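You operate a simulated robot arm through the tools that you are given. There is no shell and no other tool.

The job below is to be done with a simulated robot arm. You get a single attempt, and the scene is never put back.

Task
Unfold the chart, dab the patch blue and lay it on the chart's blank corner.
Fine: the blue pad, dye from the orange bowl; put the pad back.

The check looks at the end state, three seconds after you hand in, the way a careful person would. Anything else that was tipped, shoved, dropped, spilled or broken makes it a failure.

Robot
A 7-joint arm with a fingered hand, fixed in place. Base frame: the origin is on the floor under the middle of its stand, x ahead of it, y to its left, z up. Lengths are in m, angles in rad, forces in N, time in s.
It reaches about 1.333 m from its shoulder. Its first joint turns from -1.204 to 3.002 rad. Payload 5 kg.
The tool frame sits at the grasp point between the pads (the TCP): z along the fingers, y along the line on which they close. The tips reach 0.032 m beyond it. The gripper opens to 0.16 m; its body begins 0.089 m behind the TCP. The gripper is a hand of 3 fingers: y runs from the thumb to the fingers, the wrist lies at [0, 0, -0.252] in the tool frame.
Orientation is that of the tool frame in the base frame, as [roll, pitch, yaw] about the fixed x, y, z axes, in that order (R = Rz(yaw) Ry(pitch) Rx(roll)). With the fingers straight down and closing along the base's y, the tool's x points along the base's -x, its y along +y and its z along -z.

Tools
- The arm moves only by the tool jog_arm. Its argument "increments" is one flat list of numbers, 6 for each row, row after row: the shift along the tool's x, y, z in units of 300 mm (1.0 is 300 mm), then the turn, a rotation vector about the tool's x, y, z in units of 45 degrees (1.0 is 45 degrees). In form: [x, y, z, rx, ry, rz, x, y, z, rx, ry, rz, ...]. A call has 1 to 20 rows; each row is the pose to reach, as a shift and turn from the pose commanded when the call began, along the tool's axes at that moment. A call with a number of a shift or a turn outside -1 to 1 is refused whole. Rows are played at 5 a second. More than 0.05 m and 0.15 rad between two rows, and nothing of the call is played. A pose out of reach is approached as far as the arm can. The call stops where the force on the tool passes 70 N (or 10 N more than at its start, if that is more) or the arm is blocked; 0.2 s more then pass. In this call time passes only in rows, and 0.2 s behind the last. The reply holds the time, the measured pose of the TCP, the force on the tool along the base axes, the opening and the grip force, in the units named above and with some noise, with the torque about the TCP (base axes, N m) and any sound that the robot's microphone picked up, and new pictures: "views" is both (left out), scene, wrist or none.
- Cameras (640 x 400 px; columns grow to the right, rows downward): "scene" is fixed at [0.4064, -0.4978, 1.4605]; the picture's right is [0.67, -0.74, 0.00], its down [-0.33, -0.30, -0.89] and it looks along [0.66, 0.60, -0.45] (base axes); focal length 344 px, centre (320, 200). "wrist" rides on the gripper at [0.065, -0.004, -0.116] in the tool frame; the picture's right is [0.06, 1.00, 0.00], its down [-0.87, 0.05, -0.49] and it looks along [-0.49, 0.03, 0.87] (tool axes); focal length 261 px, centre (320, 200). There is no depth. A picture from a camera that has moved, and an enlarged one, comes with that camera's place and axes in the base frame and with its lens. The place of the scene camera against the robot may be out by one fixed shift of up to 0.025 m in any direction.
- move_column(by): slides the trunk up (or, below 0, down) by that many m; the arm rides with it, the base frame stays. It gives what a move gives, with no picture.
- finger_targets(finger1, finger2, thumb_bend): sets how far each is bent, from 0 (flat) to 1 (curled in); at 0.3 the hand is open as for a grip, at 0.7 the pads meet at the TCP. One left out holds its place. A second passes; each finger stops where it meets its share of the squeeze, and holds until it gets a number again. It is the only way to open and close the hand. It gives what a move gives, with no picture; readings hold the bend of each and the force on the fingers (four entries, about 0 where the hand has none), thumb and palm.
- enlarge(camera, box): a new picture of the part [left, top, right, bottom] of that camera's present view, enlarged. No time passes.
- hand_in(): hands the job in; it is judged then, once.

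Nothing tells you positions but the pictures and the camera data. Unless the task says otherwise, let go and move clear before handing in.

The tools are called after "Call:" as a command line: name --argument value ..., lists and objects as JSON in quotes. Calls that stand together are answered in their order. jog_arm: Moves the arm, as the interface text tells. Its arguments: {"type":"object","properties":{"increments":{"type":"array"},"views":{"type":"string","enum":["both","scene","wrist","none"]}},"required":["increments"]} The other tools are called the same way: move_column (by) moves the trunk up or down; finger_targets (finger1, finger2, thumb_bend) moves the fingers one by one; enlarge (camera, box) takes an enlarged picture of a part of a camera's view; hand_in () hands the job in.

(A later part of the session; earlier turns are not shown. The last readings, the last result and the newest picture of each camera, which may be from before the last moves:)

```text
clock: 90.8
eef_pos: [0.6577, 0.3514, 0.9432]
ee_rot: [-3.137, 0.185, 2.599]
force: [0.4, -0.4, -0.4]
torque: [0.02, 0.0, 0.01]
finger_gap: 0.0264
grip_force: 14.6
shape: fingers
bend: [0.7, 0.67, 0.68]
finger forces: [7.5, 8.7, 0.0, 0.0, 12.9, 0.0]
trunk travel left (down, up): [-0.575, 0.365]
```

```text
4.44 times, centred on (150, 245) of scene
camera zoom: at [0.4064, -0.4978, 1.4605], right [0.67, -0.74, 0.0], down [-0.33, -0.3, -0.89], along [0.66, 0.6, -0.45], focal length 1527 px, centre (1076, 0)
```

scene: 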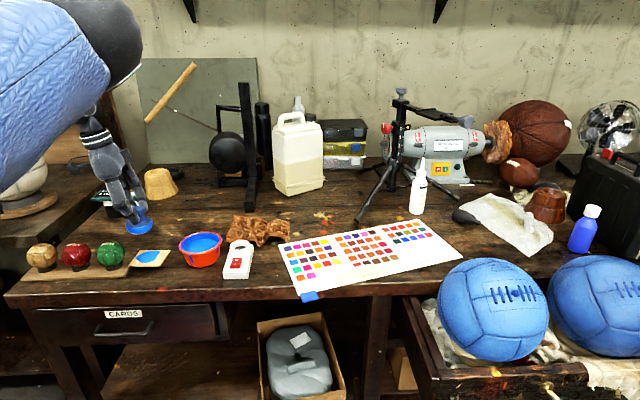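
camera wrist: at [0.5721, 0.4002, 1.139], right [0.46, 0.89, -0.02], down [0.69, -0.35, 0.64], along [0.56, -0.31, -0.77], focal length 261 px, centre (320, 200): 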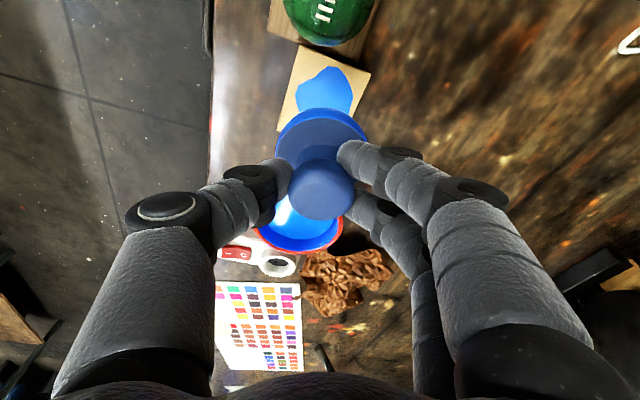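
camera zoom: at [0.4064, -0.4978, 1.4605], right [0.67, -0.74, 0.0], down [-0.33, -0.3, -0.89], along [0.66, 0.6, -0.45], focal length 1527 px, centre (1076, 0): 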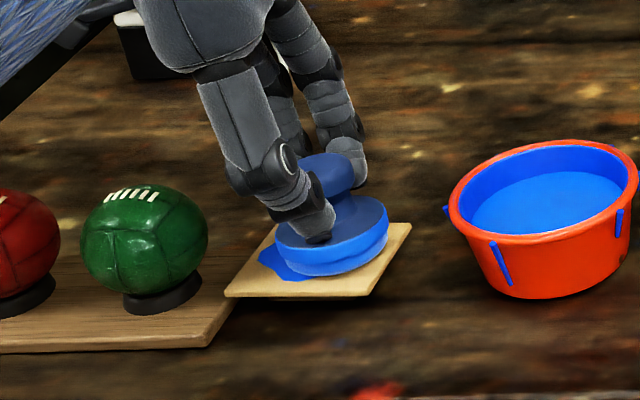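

The grip gap changed and the pad looks slightly tilted in the hand. I'll lift gently and look before doing anything more.

Call:
jog_arm --increments '[-0.0061, 0, -0.0328, 0, 0, 0, -0.0122, 0, -0.0655, 0, 0, 0, -0.0244, -0.0006, -0.131, 0, 0, 0, -0.0427, -0.0012, -0.2294, 0, 0, 0]' --views "both"

Call:
enlarge --camera "scene" --box '[100, 180, 200, 280]'

Call:
enlarge --camera "wrist" --box '[220, 40, 420, 240]'

```text
clock: 91.8
eef_pos: [0.6561, 0.3507, 1.0143]
ee_rot: [-3.137, 0.185, 2.6]
force: [0.0, 0.4, -0.6]
torque: [-0.04, 0.01, 0.0]
finger_gap: 0.0265
grip_force: 14.9
shape: fingers
bend: [0.7, 0.67, 0.68]
finger forces: [7.6, 8.7, 0.0, 0.1, 13.0, 0.1]
trunk travel left (down, up): [-0.575, 0.365]
camera wrist: at [0.5815, 0.3909, 1.1171], right [0.46, 0.89, -0.02], down [0.69, -0.35, 0.64], along [0.56, -0.31, -0.77], focal length 261 px, centre (320, 200)
```

scene: 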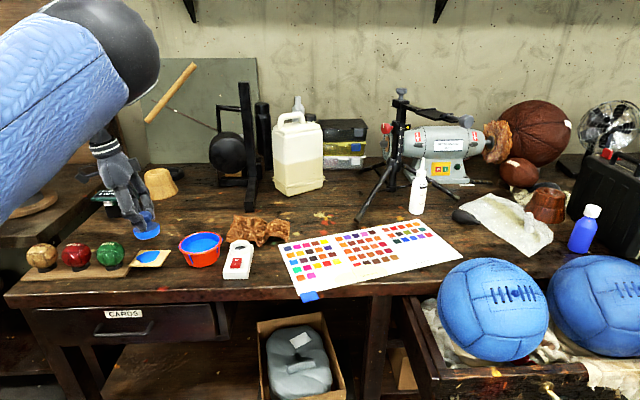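
wrist: 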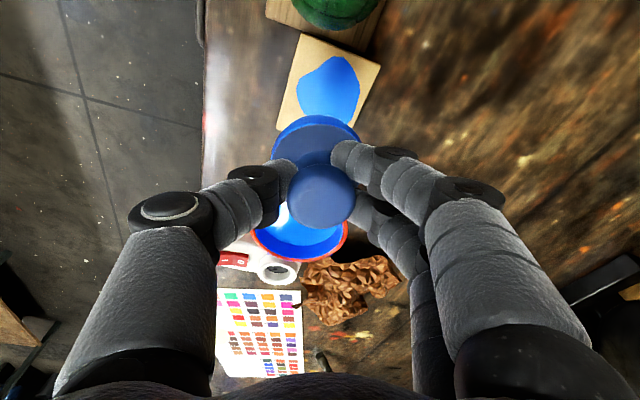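

```text
4.00 times, centred on (150, 230) of scene
camera zoom: at [0.4064, -0.4978, 1.4605], right [0.67, -0.74, 0.0], down [-0.33, -0.3, -0.89], along [0.66, 0.6, -0.45], focal length 1375 px, centre (1000, 80)
```

zoom: 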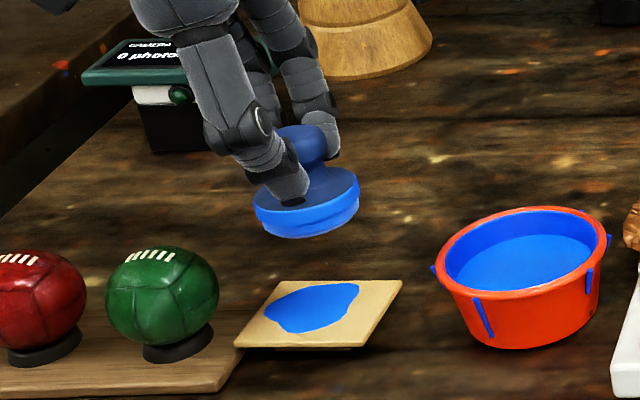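

```text
2.00 times, centred on (320, 140) of wrist
camera zoom: at [0.5815, 0.3909, 1.1171], right [0.46, 0.89, -0.02], down [0.69, -0.35, 0.64], along [0.56, -0.31, -0.77], focal length 521 px, centre (320, 320)
```

zoom: 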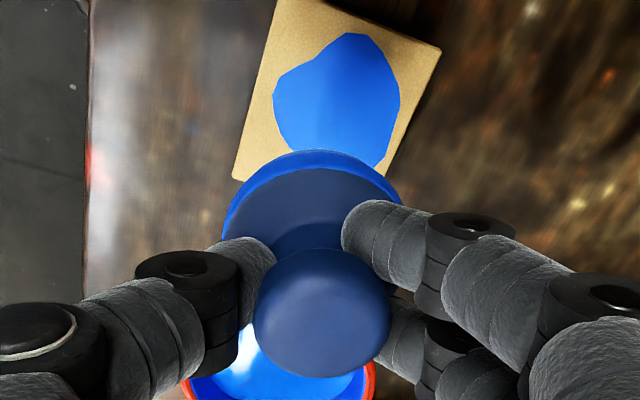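

The mark is the same single blue dab, the patch hasn't moved, and the bowl is fine, so the dabbing is done. The pad rode up a little in the grip. I'll turn the hand back and carry the pad to its original spot.

Call:
jog_arm --increments '[-0.0216, 0.0342, -0.06, -0.0317, -0.001, -0.1704, -0.0432, 0.0684, -0.0826, -0.0634, -0.0019, -0.3408, -0.0648, 0.1026, -0.0826, -0.0952, -0.0029, -0.5112, -0.0864, 0.1368, -0.0826, -0.1269, -0.0038, -0.6816, -0.108, 0.171, -0.0826, -0.1586, -0.0048, -0.852]' --views "none"

Call:
jog_arm --increments '[0, 0, 0, -0.0319, -0.0008, -0.1704, 0, 0, 0, -0.0638, -0.0016, -0.3407, 0, 0, 0, -0.0956, -0.0023, -0.5111, 0, 0, 0, -0.1275, -0.0031, -0.6814, 0, 0, 0, -0.1594, -0.0039, -0.8518]' --views "both"

Call:
enlarge --camera "scene" --box '[100, 150, 220, 260]'

```text
clock: 93.0
eef_pos: [0.7047, 0.3794, 1.0443]
ee_rot: [-3.138, 0.184, -3.001]
force: [0.1, -0.2, -1.2]
torque: [-0.02, 0.03, -0.01]
finger_gap: 0.0263
grip_force: 14.5
shape: fingers
bend: [0.7, 0.67, 0.68]
finger forces: [7.9, 8.7, 0.0, 0.0, 12.9, 0.0]
trunk travel left (down, up): [-0.575, 0.365]
```

```text
clock: 94.2
eef_pos: [0.7068, 0.38, 1.0434]
ee_rot: [-3.139, 0.184, -2.321]
force: [0.1, -0.1, -1.3]
torque: [0.0, 0.03, 0.0]
finger_gap: 0.0262
grip_force: 14.7
shape: fingers
bend: [0.7, 0.67, 0.68]
finger forces: [7.9, 8.8, 0.0, 0.1, 12.9, 0.0]
trunk travel left (down, up): [-0.575, 0.365]
camera wrist: at [0.6517, 0.3142, 1.1468], right [-0.77, 0.64, -0.01], down [0.48, 0.6, 0.64], along [0.42, 0.49, -0.77], focal length 261 px, centre (320, 200)
```

scene: 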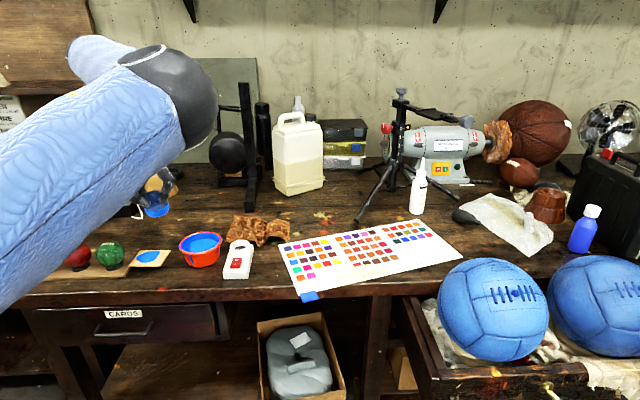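
wrist: 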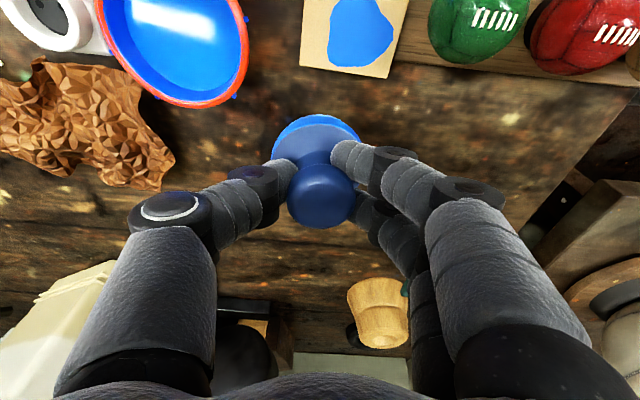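

```text
3.64 times, centred on (160, 205) of scene
camera zoom: at [0.4064, -0.4978, 1.4605], right [0.67, -0.74, 0.0], down [-0.33, -0.3, -0.89], along [0.66, 0.6, -0.45], focal length 1250 px, centre (902, 182)
```

zoom: 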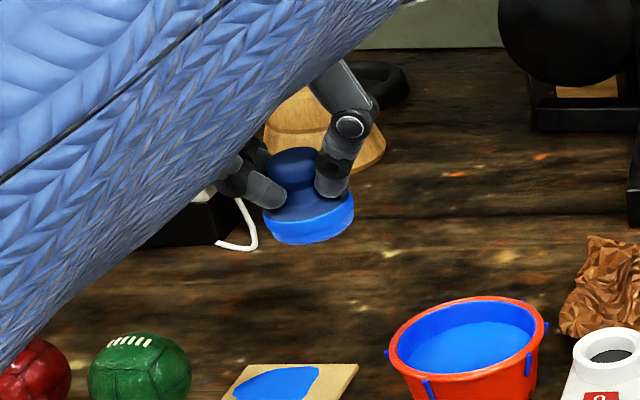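

Call:
enlarge --camera "wrist" --box '[240, 90, 400, 240]'

```text
2.67 times, centred on (320, 165) of wrist
camera zoom: at [0.6517, 0.3142, 1.1468], right [-0.77, 0.64, -0.01], down [0.48, 0.6, 0.64], along [0.42, 0.49, -0.77], focal length 695 px, centre (320, 293)
```

zoom: 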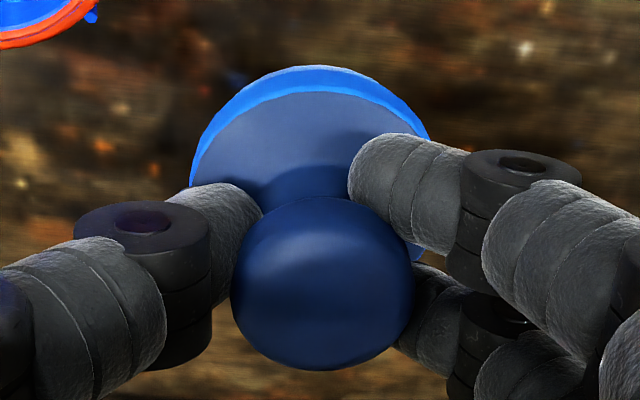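

The pad's base is about 10 mm outward of the tool point. I'll carry it over its home spot and lower most of the way.

Call:
jog_arm --increments '[-0.0969, 0.0019, 0.0181, 0, 0, 0, -0.1938, 0.0038, 0.0362, 0, 0, 0, -0.2907, 0.0057, 0.0543, 0, 0, 0, -0.2733, 0.0061, 0.1471, 0, 0, 0, -0.256, 0.0066, 0.24, 0, 0, 0, -0.2386, 0.007, 0.3328, 0, 0, 0]' --views "both"

Call:
enlarge --camera "scene" --box '[130, 180, 230, 260]'

```text
clock: 95.6
eef_pos: [0.7675, 0.4469, 0.9595]
ee_rot: [-3.14, 0.183, -2.321]
force: [0.2, -1.0, -0.8]
torque: [0.0, 0.02, 0.02]
finger_gap: 0.026
grip_force: 15.1
shape: fingers
bend: [0.7, 0.67, 0.68]
finger forces: [8.0, 8.6, 0.0, 0.0, 13.0, 0.0]
trunk travel left (down, up): [-0.575, 0.365]
camera wrist: at [0.7114, 0.3813, 1.0618], right [-0.77, 0.64, -0.01], down [0.48, 0.6, 0.64], along [0.42, 0.49, -0.77], focal length 261 px, centre (320, 200)
```

scene: 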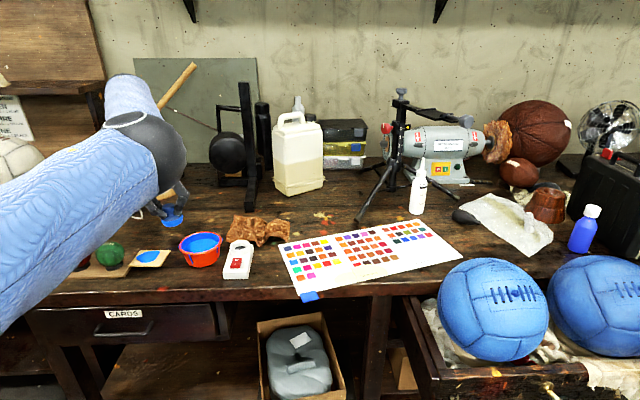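
wrist: 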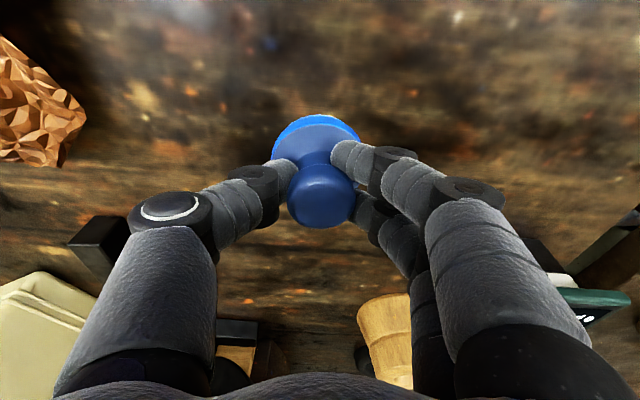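

```text
5.00 times, centred on (180, 220) of scene
camera zoom: at [0.4064, -0.4978, 1.4605], right [0.67, -0.74, 0.0], down [-0.33, -0.3, -0.89], along [0.66, 0.6, -0.45], focal length 1718 px, centre (1020, 100)
```

zoom: 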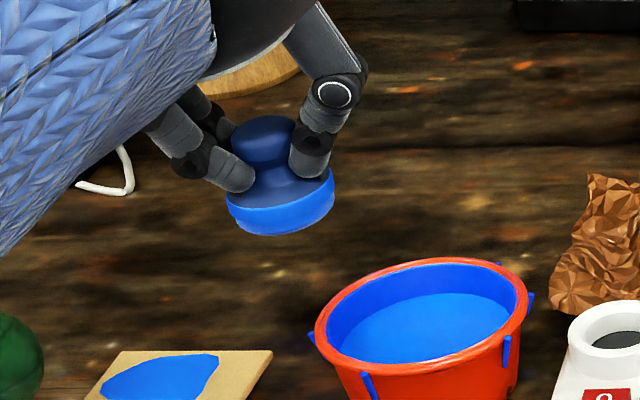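

The pad is tilted about 10–12° with its finger side low. I'll roll the hand slightly to level it before setting it down.

Call:
jog_arm --increments '[0, -0.02, 0, -0.11, 0, 0, 0, -0.04, 0, -0.22, 0, 0]' --views "both"

Call:
enlarge --camera "scene" --box '[140, 190, 220, 250]'

Call:
enlarge --camera "wrist" --box '[240, 90, 400, 240]'

```text
clock: 96.2
eef_pos: [0.7749, 0.4401, 0.9594]
ee_rot: [2.97, 0.185, -2.319]
force: [0.0, -1.3, -0.7]
torque: [-0.03, -0.02, -0.01]
finger_gap: 0.0264
grip_force: 15.3
shape: fingers
bend: [0.7, 0.67, 0.68]
finger forces: [8.1, 8.7, 0.0, 0.0, 13.1, 0.0]
trunk travel left (down, up): [-0.575, 0.365]
camera wrist: at [0.7334, 0.361, 1.0594], right [-0.78, 0.6, 0.16], down [0.54, 0.54, 0.64], along [0.3, 0.59, -0.75], focal length 261 px, centre (320, 200)
```

scene: 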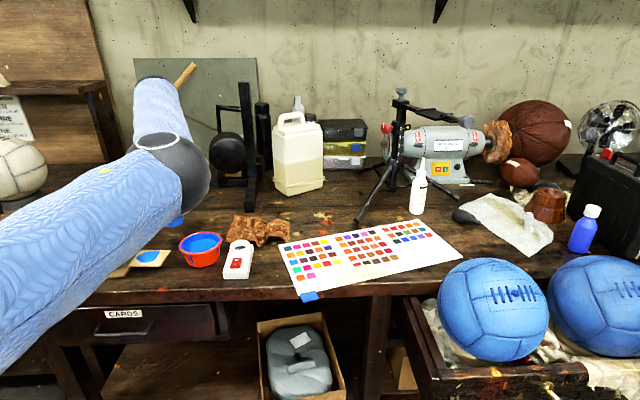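
wrist: 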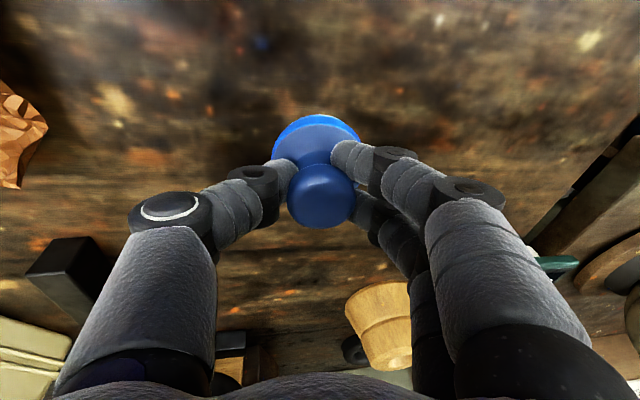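

```text
6.67 times, centred on (180, 220) of scene
camera zoom: at [0.4064, -0.4978, 1.4605], right [0.67, -0.74, 0.0], down [-0.33, -0.3, -0.89], along [0.66, 0.6, -0.45], focal length 2291 px, centre (1253, 67)
```

zoom: 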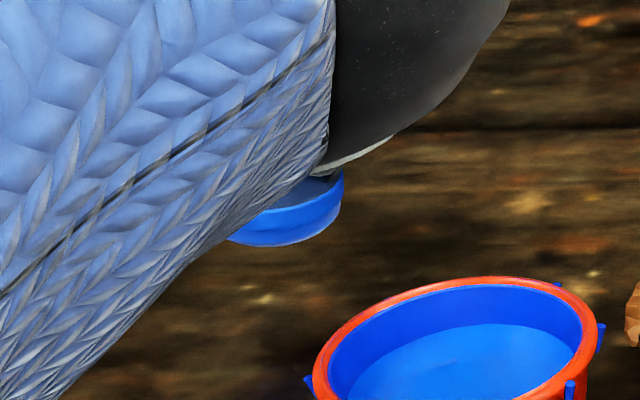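

```text
2.67 times, centred on (320, 165) of wrist
camera zoom: at [0.7334, 0.361, 1.0594], right [-0.78, 0.6, 0.16], down [0.54, 0.54, 0.64], along [0.3, 0.59, -0.75], focal length 695 px, centre (320, 293)
```

zoom: 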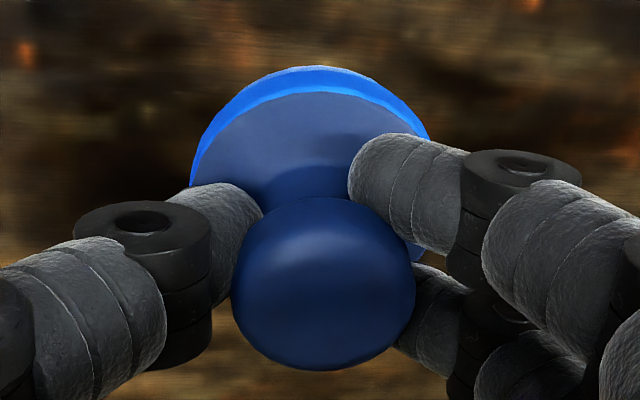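

By my estimate the pad still leans about 7° the other way after that roll. I'll make a small two-axis correction and move to just above its home spot.

Call:
jog_arm --increments '[0.0142, 0.0034, 0.03, 0.055, -0.049, -0.019, 0.0283, 0.0067, 0.0693, 0.109, -0.098, -0.038]' --views "both"

Call:
enlarge --camera "scene" --box '[140, 190, 220, 250]'

Call:
enlarge --camera "wrist" --box '[240, 90, 400, 240]'

```text
clock: 96.8
eef_pos: [0.7666, 0.4396, 0.9368]
ee_rot: [3.063, 0.264, -2.301]
force: [0.9, 0.1, -0.3]
torque: [-0.03, 0.0, 0.0]
finger_gap: 0.0263
grip_force: 14.7
shape: fingers
bend: [0.7, 0.67, 0.68]
finger forces: [8.1, 8.7, 0.1, 0.0, 13.0, 0.1]
trunk travel left (down, up): [-0.575, 0.365]
camera wrist: at [0.7151, 0.3608, 1.0319], right [-0.8, 0.6, 0.06], down [0.46, 0.54, 0.7], along [0.39, 0.59, -0.71], focal length 261 px, centre (320, 200)
```

scene: 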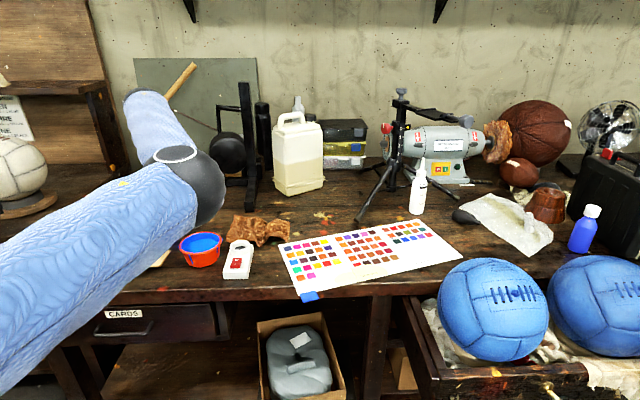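
wrist: 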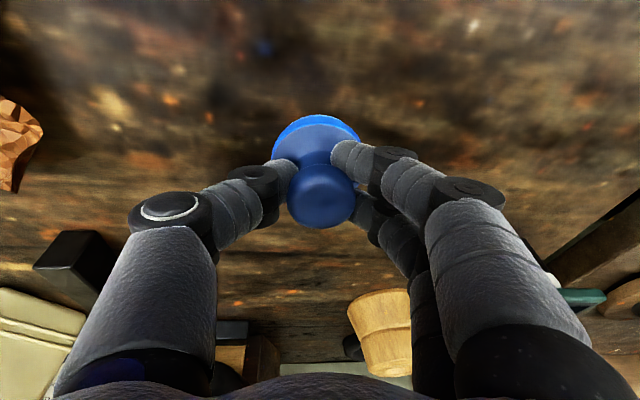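

```text
6.67 times, centred on (180, 220) of scene
camera zoom: at [0.4064, -0.4978, 1.4605], right [0.67, -0.74, 0.0], down [-0.33, -0.3, -0.89], along [0.66, 0.6, -0.45], focal length 2291 px, centre (1253, 67)
```

zoom: 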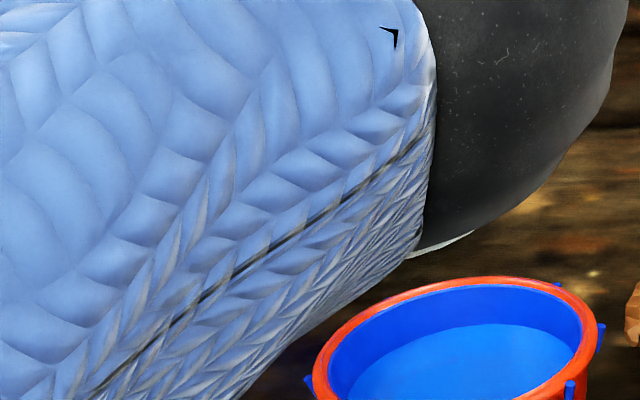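

```text
2.67 times, centred on (320, 165) of wrist
camera zoom: at [0.7151, 0.3608, 1.0319], right [-0.8, 0.6, 0.06], down [0.46, 0.54, 0.7], along [0.39, 0.59, -0.71], focal length 695 px, centre (320, 293)
```

zoom: 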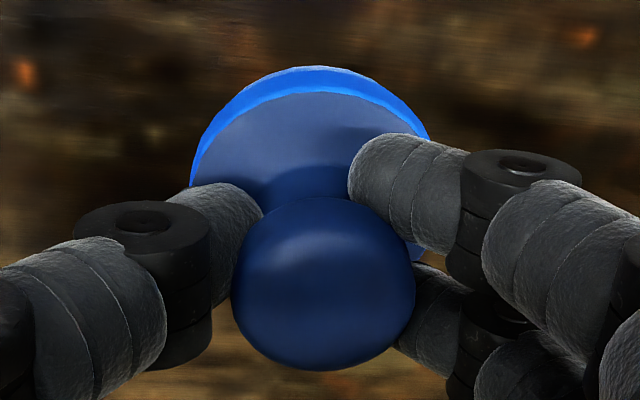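

The arm hides the pad from the scene camera, but the wrist view looks right and nothing else is close. I'll lower in small steps until it touches the table.

Call:
jog_arm --increments '[0.0044, -0.0013, 0.016, 0, 0, 0]' --views "none"

Call:
jog_arm --increments '[0.0022, -0.0006, 0.008, 0, 0, 0]' --views "none"

Call:
jog_arm --increments '[0.0017, -0.0005, 0.0064, 0, 0, 0]' --views "none"

```text
clock: 97.2
eef_pos: [0.7682, 0.4399, 0.9322]
ee_rot: [3.062, 0.265, -2.301]
force: [0.0, 0.1, -0.7]
torque: [-0.04, 0.03, -0.01]
finger_gap: 0.026
grip_force: 15.0
shape: fingers
bend: [0.7, 0.67, 0.68]
finger forces: [8.2, 8.7, 0.0, 0.1, 13.0, 0.0]
trunk travel left (down, up): [-0.575, 0.365]
```

```text
clock: 97.6
eef_pos: [0.7675, 0.4394, 0.931]
ee_rot: [3.062, 0.264, -2.301]
force: [0.8, -0.5, -0.5]
torque: [0.02, 0.0, 0.04]
finger_gap: 0.0264
grip_force: 15.0
shape: fingers
bend: [0.7, 0.67, 0.68]
finger forces: [8.2, 8.6, 0.0, 0.0, 13.0, 0.0]
trunk travel left (down, up): [-0.575, 0.365]
```

```text
clock: 98.0
eef_pos: [0.7683, 0.4397, 0.9275]
ee_rot: [3.062, 0.263, -2.3]
force: [-0.4, -0.1, -0.6]
torque: [-0.02, 0.02, 0.01]
finger_gap: 0.0263
grip_force: 15.4
shape: fingers
bend: [0.7, 0.67, 0.68]
finger forces: [8.2, 8.7, 0.0, 0.1, 13.1, 0.0]
trunk travel left (down, up): [-0.575, 0.365]
```

Call:
jog_arm --increments '[0.0017, -0.0005, 0.0064, 0, 0, 0]' --views "none"

Call:
jog_arm --increments '[0.0017, -0.0005, 0.0064, 0, 0, 0]' --views "none"

Call:
jog_arm --increments '[0.0017, -0.0005, 0.0064, 0, 0, 0]' --views "none"

```text
clock: 98.4
eef_pos: [0.7678, 0.4379, 0.926]
ee_rot: [3.06, 0.264, -2.301]
force: [-0.5, 0.5, -1.2]
torque: [-0.03, 0.0, -0.02]
finger_gap: 0.0262
grip_force: 15.1
shape: fingers
bend: [0.7, 0.67, 0.68]
finger forces: [8.2, 8.6, 0.1, 0.0, 13.1, 0.0]
trunk travel left (down, up): [-0.575, 0.365]
```

```text
clock: 98.8
eef_pos: [0.7665, 0.4384, 0.9242]
ee_rot: [3.063, 0.262, -2.302]
force: [-1.7, 0.2, -0.4]
torque: [0.0, 0.04, -0.03]
finger_gap: 0.0264
grip_force: 14.7
shape: fingers
bend: [0.7, 0.67, 0.68]
finger forces: [8.3, 8.7, 0.0, 0.0, 13.1, 0.0]
trunk travel left (down, up): [-0.575, 0.365]
```

```text
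clock: 99.2
eef_pos: [0.767, 0.4392, 0.9242]
ee_rot: [3.064, 0.266, -2.301]
force: [2.6, 0.0, 9.5]
torque: [-0.12, -0.08, 0.02]
finger_gap: 0.0263
grip_force: 19.6
shape: fingers
bend: [0.71, 0.67, 0.68]
finger forces: [11.6, 9.4, 0.1, 0.0, 18.5, 0.1]
trunk travel left (down, up): [-0.575, 0.365]
```

The pad is on the table with about 9.5 N. I'll ease the pressure slightly and open the fingers gradually.

Call:
jog_arm --increments '[-0.0012, 0.0003, -0.0045, 0, 0, 0]' --views "none"

Call:
finger_targets --finger1 0.66 --finger2 0.64 --thumb_bend 0.65

Call:
finger_targets --finger1 0.58 --finger2 0.58 --thumb_bend 0.58

Call:
enlarge --camera "wrist" --box '[220, 80, 420, 260]'

```text
clock: 99.6
eef_pos: [0.7669, 0.4391, 0.9239]
ee_rot: [3.062, 0.263, -2.303]
force: [1.9, -0.6, 3.6]
torque: [-0.07, -0.05, 0.03]
finger_gap: 0.0265
grip_force: 17.8
shape: fingers
bend: [0.71, 0.67, 0.68]
finger forces: [9.3, 8.8, 0.0, 0.0, 16.3, 0.0]
trunk travel left (down, up): [-0.575, 0.365]
```

```text
clock: 100.6
eef_pos: [0.7674, 0.4394, 0.9248]
ee_rot: [3.062, 0.264, -2.3]
force: [1.3, -0.4, 5.1]
torque: [-0.02, -0.07, 0.02]
finger_gap: 0.0296
grip_force: 6.2
shape: fingers
bend: [0.67, 0.63, 0.65]
finger forces: [3.3, 1.8, 0.1, 0.1, 6.0, 0.0]
trunk travel left (down, up): [-0.575, 0.365]
```

```text
clock: 101.6
eef_pos: [0.7661, 0.4397, 0.9239]
ee_rot: [3.061, 0.264, -2.3]
force: [0.8, 0.2, 0.7]
torque: [0.01, 0.03, 0.0]
finger_gap: 0.0582
grip_force: 0.0
shape: fingers
bend: [0.57, 0.57, 0.57]
finger forces: [0.1, 0.0, 0.0, 0.0, 0.0, 0.0]
trunk travel left (down, up): [-0.575, 0.365]
```

```text
2.22 times, centred on (320, 170) of wrist
camera zoom: at [0.7143, 0.3604, 1.0185], right [-0.8, 0.6, 0.06], down [0.46, 0.54, 0.7], along [0.39, 0.59, -0.71], focal length 579 px, centre (320, 267)
```

zoom: 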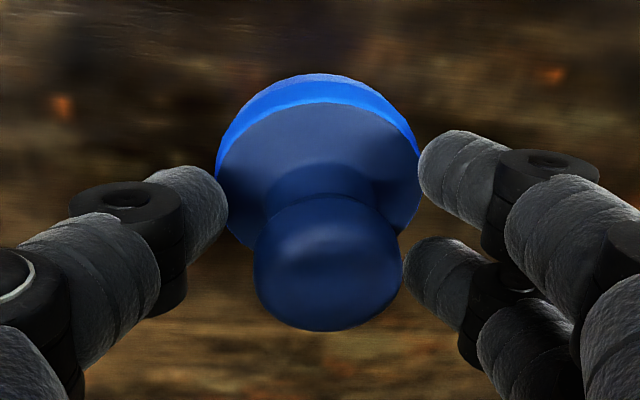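

Released cleanly and the pad stands flat. I'll open wider and rise straight up.

Call:
finger_targets --finger1 0.45 --finger2 0.45 --thumb_bend 0.45

Call:
jog_arm --increments '[-0.0348, 0.0101, -0.1283, 0, 0, 0, -0.0696, 0.0202, -0.2566, 0, 0, 0, -0.1044, 0.0303, -0.385, 0, 0, 0, -0.1392, 0.0404, -0.5133, 0, 0, 0]' --views "both"

Call:
enlarge --camera "scene" --box '[110, 180, 260, 290]'

```text
clock: 102.6
eef_pos: [0.7666, 0.4389, 0.924]
ee_rot: [3.062, 0.263, -2.301]
force: [0.0, 0.1, -1.0]
torque: [0.0, -0.02, -0.01]
finger_gap: 0.107
grip_force: 0.0
shape: fingers
bend: [0.45, 0.45, 0.45]
finger forces: [0.0, 0.0, 0.0, 0.1, 0.1, 0.1]
trunk travel left (down, up): [-0.575, 0.365]
```

```text
clock: 103.6
eef_pos: [0.7664, 0.4375, 1.0861]
ee_rot: [3.062, 0.266, -2.299]
force: [0.0, -0.6, -1.1]
torque: [0.01, -0.01, -0.01]
finger_gap: 0.1072
grip_force: 0.0
shape: fingers
bend: [0.45, 0.45, 0.45]
finger forces: [0.0, 0.0, 0.1, 0.0, 0.1, 0.0]
trunk travel left (down, up): [-0.575, 0.365]
camera wrist: at [0.7135, 0.3595, 1.18], right [-0.8, 0.6, 0.06], down [0.46, 0.54, 0.7], along [0.39, 0.59, -0.71], focal length 261 px, centre (320, 200)
```

scene: 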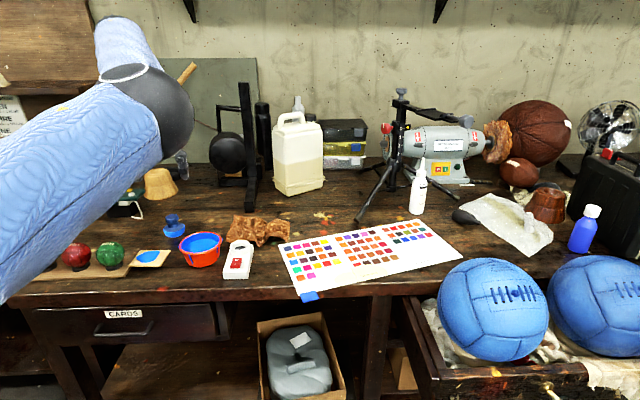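
wrist: 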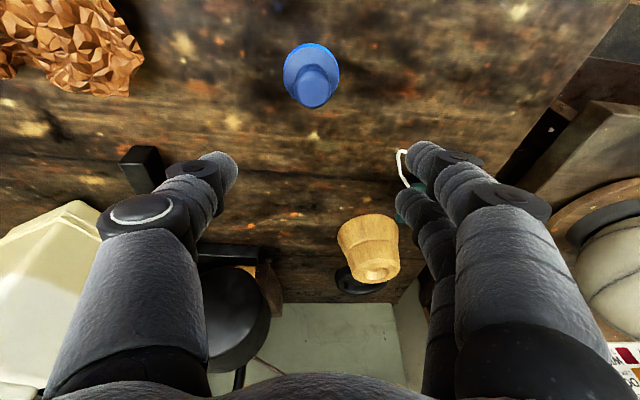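

```text
3.64 times, centred on (185, 235) of scene
camera zoom: at [0.4064, -0.4978, 1.4605], right [0.67, -0.74, 0.0], down [-0.33, -0.3, -0.89], along [0.66, 0.6, -0.45], focal length 1250 px, centre (811, 73)
```

zoom: 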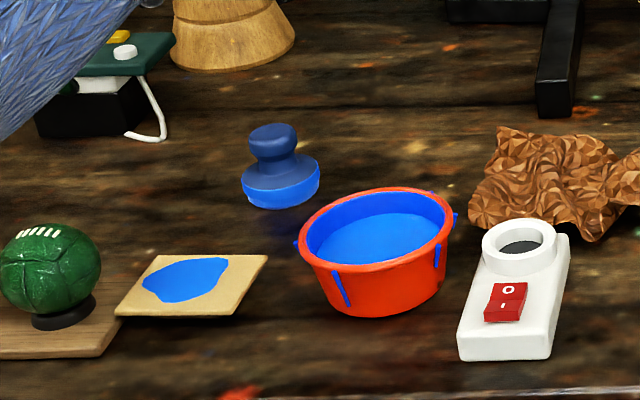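

The pad is back within a pixel or two of its original spot, and the patch hasn't moved. Next is picking up the patch. I'll turn the hand so the thumb and fingers line up with its two long edges.

Call:
jog_arm --increments '[0.0449, 0.0131, -0.0112, 0.0468, -0.0136, 0.171, 0.0897, 0.0261, -0.0224, 0.0936, -0.0272, 0.342, 0.1346, 0.0392, -0.0336, 0.1404, -0.0408, 0.513, 0.1794, 0.0522, -0.0448, 0.1872, -0.0544, 0.684, 0.2243, 0.0653, -0.056, 0.234, -0.068, 0.855]' --views "none"

Call:
jog_arm --increments '[0.0385, -0.0189, -0.012, 0.0479, -0.014, 0.1753, 0.0771, -0.0379, -0.024, 0.0958, -0.0281, 0.3506, 0.1156, -0.0568, -0.036, 0.1438, -0.0421, 0.5259, 0.1542, -0.0758, -0.048, 0.1917, -0.0562, 0.7012, 0.1927, -0.0947, -0.06, 0.2396, -0.0702, 0.8765]' --views "none"

Call:
jog_arm --increments '[0, 0, 0, 0.0505, 0.169, 0, 0, 0, 0, 0.101, 0.338, 0]' --views "both"

```text
clock: 104.8
eef_pos: [0.7064, 0.399, 1.0854]
ee_rot: [3.063, 0.265, -2.999]
force: [-0.4, 0.8, 0.3]
torque: [0.02, -0.02, 0.02]
finger_gap: 0.1071
grip_force: 0.0
shape: fingers
bend: [0.45, 0.45, 0.45]
finger forces: [0.1, 0.1, 0.1, 0.0, 0.0, 0.1]
trunk travel left (down, up): [-0.575, 0.365]
```

```text
clock: 106.0
eef_pos: [0.6508, 0.3617, 1.0842]
ee_rot: [3.063, 0.268, 2.567]
force: [-0.4, -0.1, -0.4]
torque: [-0.03, -0.02, 0.0]
finger_gap: 0.1071
grip_force: 0.1
shape: fingers
bend: [0.45, 0.45, 0.45]
finger forces: [0.0, 0.0, 0.1, 0.1, 0.1, 0.0]
trunk travel left (down, up): [-0.575, 0.365]
```

```text
clock: 106.6
eef_pos: [0.6516, 0.3607, 1.0839]
ee_rot: [-3.139, 0.001, 2.578]
force: [-0.7, 1.2, -0.6]
torque: [0.02, 0.0, -0.06]
finger_gap: 0.1074
grip_force: 0.2
shape: fingers
bend: [0.45, 0.45, 0.45]
finger forces: [0.0, 0.0, 0.0, 0.1, 0.0, 0.0]
trunk travel left (down, up): [-0.575, 0.365]
camera wrist: at [0.5946, 0.3927, 1.2004], right [0.48, 0.88, 0.0], down [0.77, -0.42, 0.49], along [0.43, -0.24, -0.87], focal length 261 px, centre (320, 200)
```

scene: 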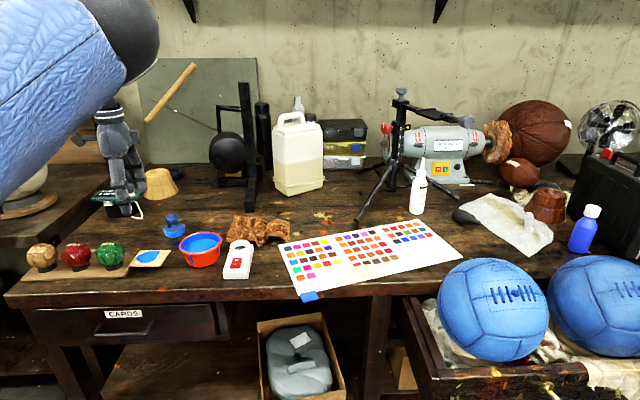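
wrist: 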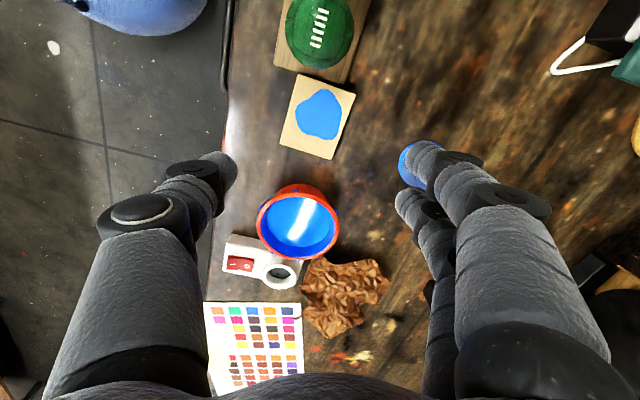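

The hand is vertical above the patch. I'll measure the patch edges relative to the tool.

Call:
enlarge --camera "wrist" --box '[260, 60, 380, 170]'

```text
3.64 times, centred on (320, 115) of wrist
camera zoom: at [0.5946, 0.3927, 1.2004], right [0.48, 0.88, 0.0], down [0.77, -0.42, 0.49], along [0.43, -0.24, -0.87], focal length 948 px, centre (320, 509)
```

zoom: 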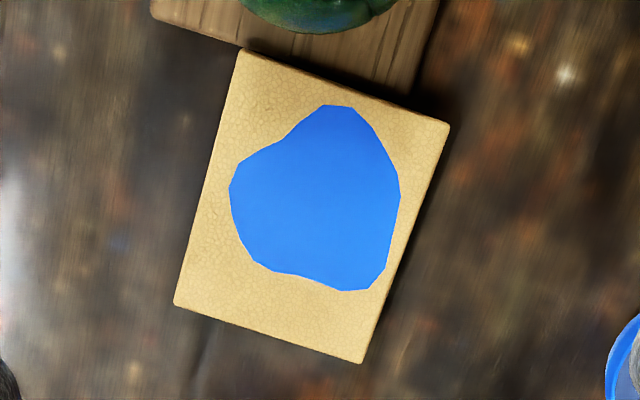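

The patch is aligned with the thumb–finger2 line within about a degree. I'll shift a few millimetres and descend to just above table level around it.

Call:
jog_arm --increments '[0.002, -0.003, 0.113, 0, 0, 0, 0.004, -0.006, 0.226, 0, 0, 0, 0.006, -0.009, 0.339, 0, 0, 0, 0.008, -0.012, 0.45, 0, 0, 0, 0.009, -0.015, 0.55, 0, 0, 0]' --views "both"

Call:
enlarge --camera "wrist" --box '[200, 60, 440, 240]'

Call:
enlarge --camera "scene" --box '[100, 200, 200, 290]'

```text
clock: 107.8
eef_pos: [0.6493, 0.3582, 0.9179]
ee_rot: [-3.138, 0.002, 2.58]
force: [0.3, 0.5, 0.1]
torque: [0.02, 0.01, 0.0]
finger_gap: 0.1069
grip_force: 0.1
shape: fingers
bend: [0.45, 0.45, 0.45]
finger forces: [0.0, 0.1, 0.0, 0.0, 0.0, 0.0]
trunk travel left (down, up): [-0.575, 0.365]
camera wrist: at [0.5913, 0.3901, 1.0349], right [0.48, 0.88, 0.0], down [0.76, -0.42, 0.49], along [0.43, -0.24, -0.87], focal length 261 px, centre (320, 200)
```

scene: 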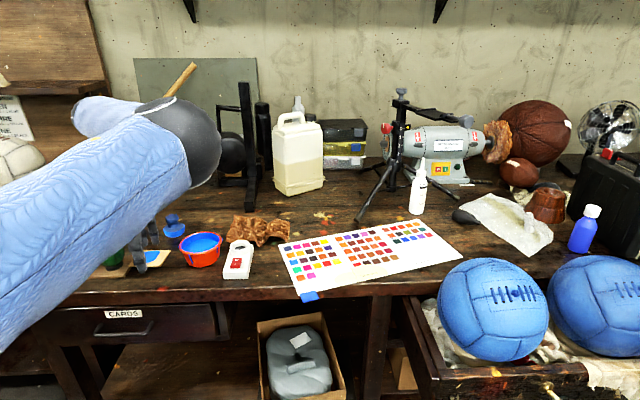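
wrist: 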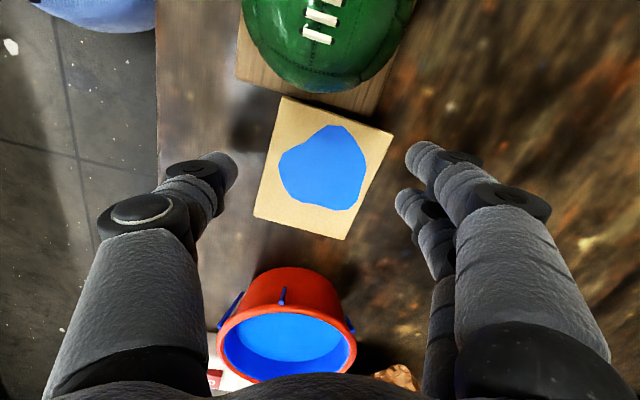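

```text
2.22 times, centred on (320, 150) of wrist
camera zoom: at [0.5913, 0.3901, 1.0349], right [0.48, 0.88, 0.0], down [0.76, -0.42, 0.49], along [0.43, -0.24, -0.87], focal length 579 px, centre (320, 311)
```

zoom: 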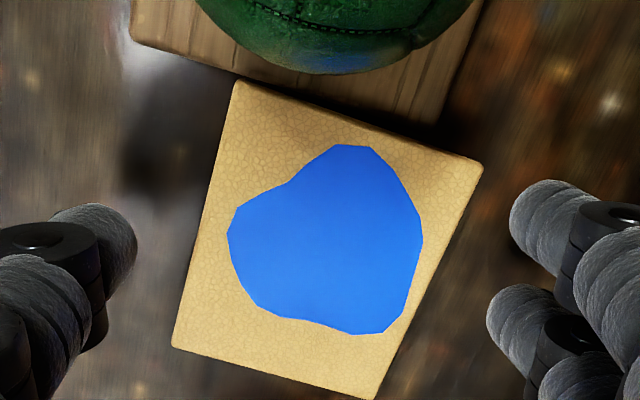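

```text
4.44 times, centred on (150, 245) of scene
camera zoom: at [0.4064, -0.4978, 1.4605], right [0.67, -0.74, 0.0], down [-0.33, -0.3, -0.89], along [0.66, 0.6, -0.45], focal length 1527 px, centre (1076, 0)
```

zoom: 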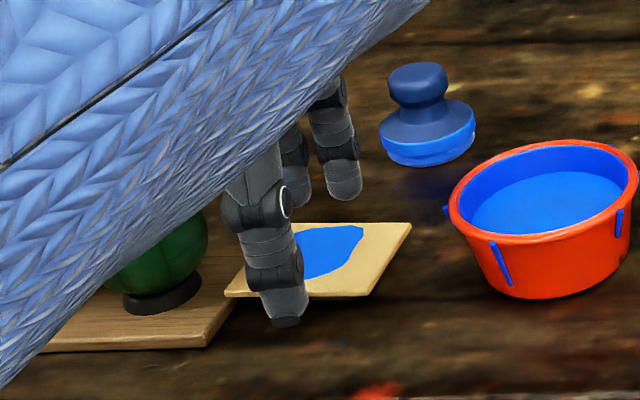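

The patch is centred between the digits. I'll go down the last centimetre so the tips are below the patch's edge, then close gradually.

Call:
jog_arm --increments '[0, 0, 0.018, 0, 0, 0, 0, 0, 0.035, 0, 0, 0]' --views "none"

Call:
finger_targets --finger1 0.52 --finger2 0.52 --thumb_bend 0.52

Call:
enlarge --camera "wrist" --box '[200, 60, 440, 240]'

Call:
enlarge --camera "scene" --box '[120, 220, 200, 280]'

```text
clock: 108.4
eef_pos: [0.6482, 0.3592, 0.908]
ee_rot: [-3.138, 0.001, 2.579]
force: [0.2, -0.1, -1.0]
torque: [-0.03, -0.02, 0.01]
finger_gap: 0.1072
grip_force: 0.0
shape: fingers
bend: [0.45, 0.45, 0.45]
finger forces: [0.0, 0.0, 0.0, 0.1, 0.1, 0.0]
trunk travel left (down, up): [-0.575, 0.365]
```

```text
clock: 109.4
eef_pos: [0.6471, 0.3588, 0.9084]
ee_rot: [-3.139, 0.001, 2.578]
force: [0.4, -0.6, -0.4]
torque: [-0.04, -0.01, -0.02]
finger_gap: 0.0822
grip_force: 1.0
shape: fingers
bend: [0.51, 0.52, 0.52]
finger forces: [0.6, 0.0, 0.0, 0.0, 0.8, 0.0]
trunk travel left (down, up): [-0.575, 0.365]
```

```text
2.22 times, centred on (320, 150) of wrist
camera zoom: at [0.5904, 0.3904, 1.0248], right [0.48, 0.88, 0.0], down [0.76, -0.42, 0.49], along [0.43, -0.24, -0.87], focal length 579 px, centre (320, 311)
```

zoom: 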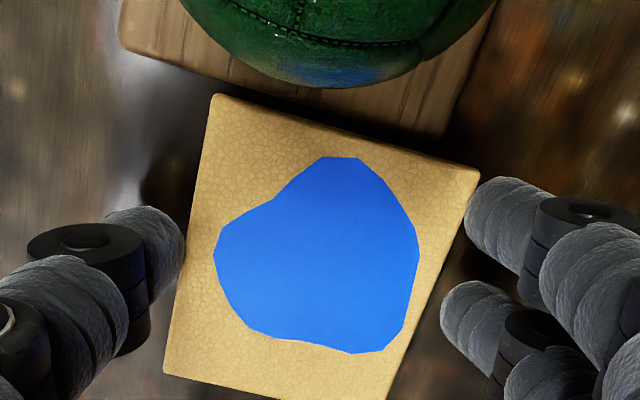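

```text
6.67 times, centred on (160, 250) of scene
camera zoom: at [0.4064, -0.4978, 1.4605], right [0.67, -0.74, 0.0], down [-0.33, -0.3, -0.89], along [0.66, 0.6, -0.45], focal length 2291 px, centre (1387, -133)
```

zoom: 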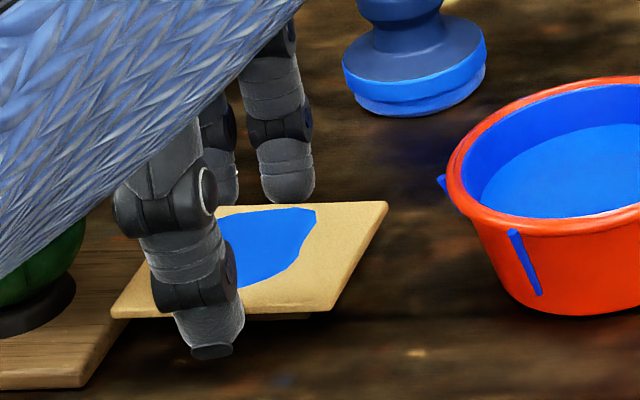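

Finger1 touches the skewed edge first, so I'll back it off a touch and pinch with finger2 and the thumb, which are square to the patch.

Call:
finger_targets --finger1 0.49 --finger2 0.56 --thumb_bend 0.545

Call:
finger_targets --finger1 0.49 --finger2 0.62 --thumb_bend 0.59

Call:
enlarge --camera "wrist" --box '[200, 60, 440, 240]'

Call:
enlarge --camera "scene" --box '[120, 220, 200, 280]'

```text
clock: 110.4
eef_pos: [0.6477, 0.3588, 0.9074]
ee_rot: [-3.138, 0.002, 2.579]
force: [0.2, -0.3, -0.6]
torque: [0.03, -0.04, 0.02]
finger_gap: 0.0831
grip_force: 2.3
shape: fingers
bend: [0.49, 0.54, 0.53]
finger forces: [0.0, 2.2, 0.0, 0.1, 2.0, 0.0]
trunk travel left (down, up): [-0.575, 0.365]
```

```text
clock: 111.4
eef_pos: [0.647, 0.3592, 0.9077]
ee_rot: [-3.139, 0.0, 2.58]
force: [1.3, 0.0, 0.4]
torque: [0.0, 0.02, 0.0]
finger_gap: 0.0816
grip_force: 8.4
shape: fingers
bend: [0.49, 0.54, 0.56]
finger forces: [0.1, 8.6, 0.0, 0.1, 8.2, 0.1]
trunk travel left (down, up): [-0.575, 0.365]
```

```text
2.22 times, centred on (320, 150) of wrist
camera zoom: at [0.5904, 0.3904, 1.0248], right [0.48, 0.88, 0.0], down [0.76, -0.42, 0.49], along [0.43, -0.24, -0.87], focal length 579 px, centre (320, 311)
```

zoom: 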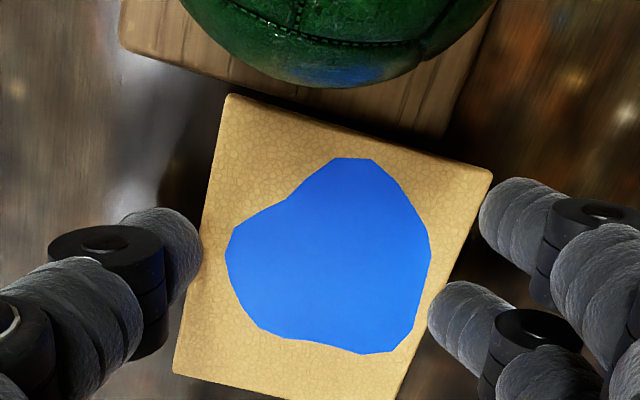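

```text
6.67 times, centred on (160, 250) of scene
camera zoom: at [0.4064, -0.4978, 1.4605], right [0.67, -0.74, 0.0], down [-0.33, -0.3, -0.89], along [0.66, 0.6, -0.45], focal length 2291 px, centre (1387, -133)
```

zoom: 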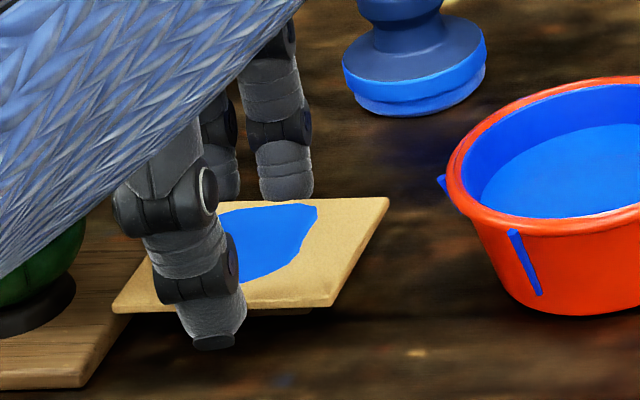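

The patch is gripped at about 8 N by finger2 and thumb. I'll lift a few centimetres and check it comes up level and alone.

Call:
jog_arm --increments '[0, 0, -0.033, 0, 0, 0, 0, 0, -0.067, 0, 0, 0, 0, 0, -0.13, 0, 0, 0, 0, 0, -0.2, 0, 0, 0]' --views "both"

Call:
enlarge --camera "wrist" --box '[200, 60, 440, 240]'

Call:
enlarge --camera "scene" --box '[110, 190, 210, 280]'

```text
clock: 112.4
eef_pos: [0.646, 0.3596, 0.9686]
ee_rot: [-3.138, 0.002, 2.578]
force: [0.3, 0.4, -0.6]
torque: [0.0, -0.02, 0.01]
finger_gap: 0.0815
grip_force: 8.0
shape: fingers
bend: [0.49, 0.54, 0.56]
finger forces: [0.0, 8.0, 0.1, 0.0, 7.9, 0.0]
trunk travel left (down, up): [-0.575, 0.365]
camera wrist: at [0.589, 0.3908, 1.0848], right [0.48, 0.88, 0.0], down [0.76, -0.42, 0.49], along [0.43, -0.24, -0.87], focal length 261 px, centre (320, 200)
```

scene: 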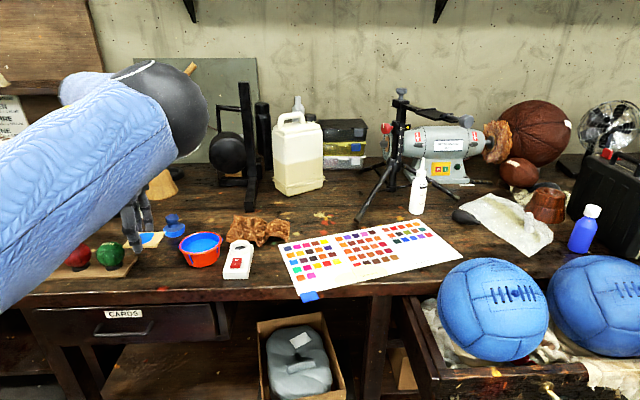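
wrist: 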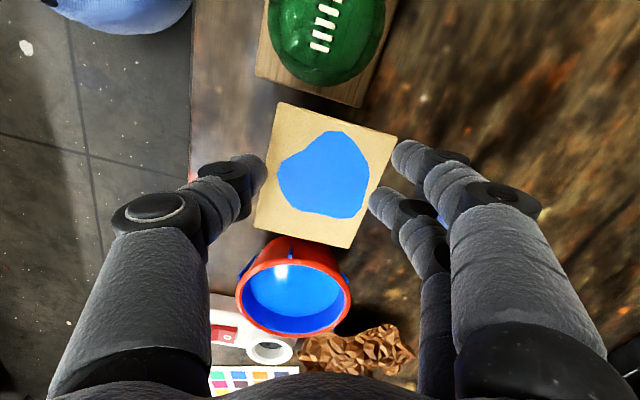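

```text
2.22 times, centred on (320, 150) of wrist
camera zoom: at [0.589, 0.3908, 1.0848], right [0.48, 0.88, 0.0], down [0.76, -0.42, 0.49], along [0.43, -0.24, -0.87], focal length 579 px, centre (320, 311)
```

zoom: 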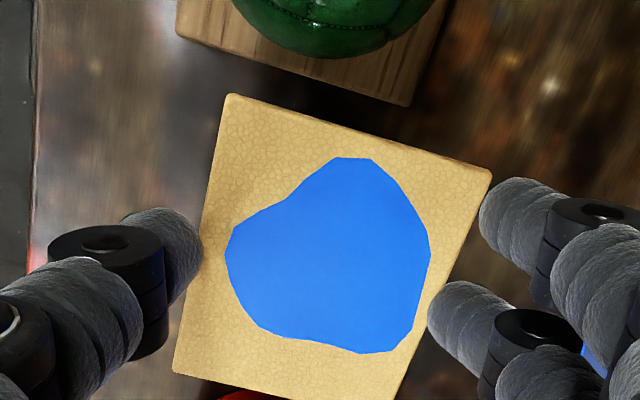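

```text
4.44 times, centred on (160, 235) of scene
camera zoom: at [0.4064, -0.4978, 1.4605], right [0.67, -0.74, 0.0], down [-0.33, -0.3, -0.89], along [0.66, 0.6, -0.45], focal length 1527 px, centre (1031, 44)
```

zoom: 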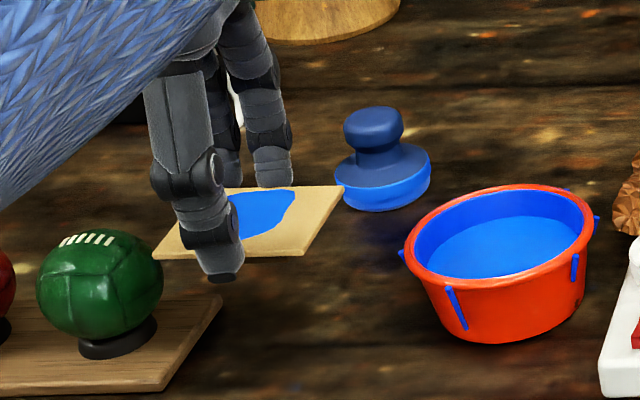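

The patch is up, level and alone (its backing comes with it); nothing else moved. I'll raise it further, then carry it toward the chart in steps while turning it to match.

Call:
jog_arm --increments '[0, 0, -0.08, 0, 0, 0, 0, 0, -0.16, 0, 0, 0, 0, 0, -0.24, 0, 0, 0, 0, 0, -0.32, 0, 0, 0]' --views "none"

Call:
jog_arm --increments '[-0.108, -0.0328, 0, 0, 0, -0.037, -0.216, -0.0656, 0, 0, 0, -0.0745, -0.324, -0.0984, 0, 0, 0, -0.112, -0.432, -0.1312, 0, 0, 0, -0.149, -0.54, -0.1639, 0, 0, 0, -0.186, -0.648, -0.1967, 0, 0, 0, -0.2235, -0.756, -0.2295, 0, 0, 0, -0.261, -0.864, -0.2623, 0, 0, 0, -0.298]' --views "both"

```text
clock: 113.4
eef_pos: [0.6484, 0.3579, 1.0646]
ee_rot: [-3.139, 0.002, 2.578]
force: [0.1, -0.4, -1.3]
torque: [-0.02, -0.03, 0.0]
finger_gap: 0.0813
grip_force: 8.2
shape: fingers
bend: [0.49, 0.54, 0.56]
finger forces: [0.0, 8.1, 0.1, 0.1, 7.8, 0.0]
trunk travel left (down, up): [-0.575, 0.365]
```

```text
clock: 115.2
eef_pos: [0.8249, 0.1542, 1.0647]
ee_rot: [-3.138, 0.0, 2.813]
force: [-0.1, -0.1, -1.0]
torque: [-0.02, 0.03, -0.01]
finger_gap: 0.0814
grip_force: 7.9
shape: fingers
bend: [0.49, 0.54, 0.56]
finger forces: [0.0, 8.0, 0.0, 0.0, 7.8, 0.0]
trunk travel left (down, up): [-0.575, 0.365]
camera wrist: at [0.7618, 0.171, 1.1809], right [0.26, 0.96, 0.0], down [0.84, -0.23, 0.49], along [0.47, -0.13, -0.87], focal length 261 px, centre (320, 200)
```

scene: 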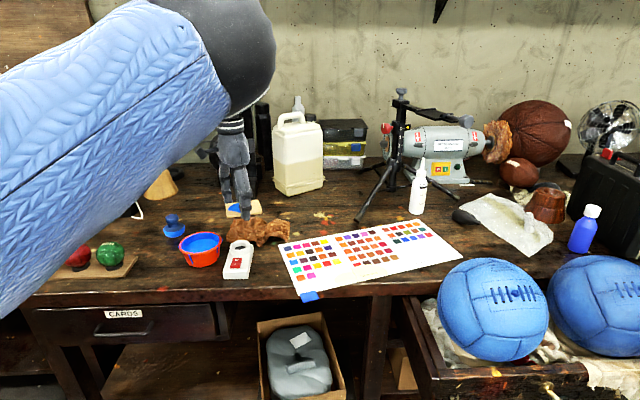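
wrist: 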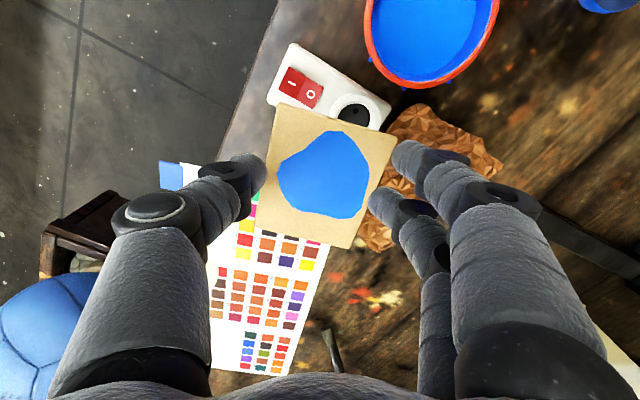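

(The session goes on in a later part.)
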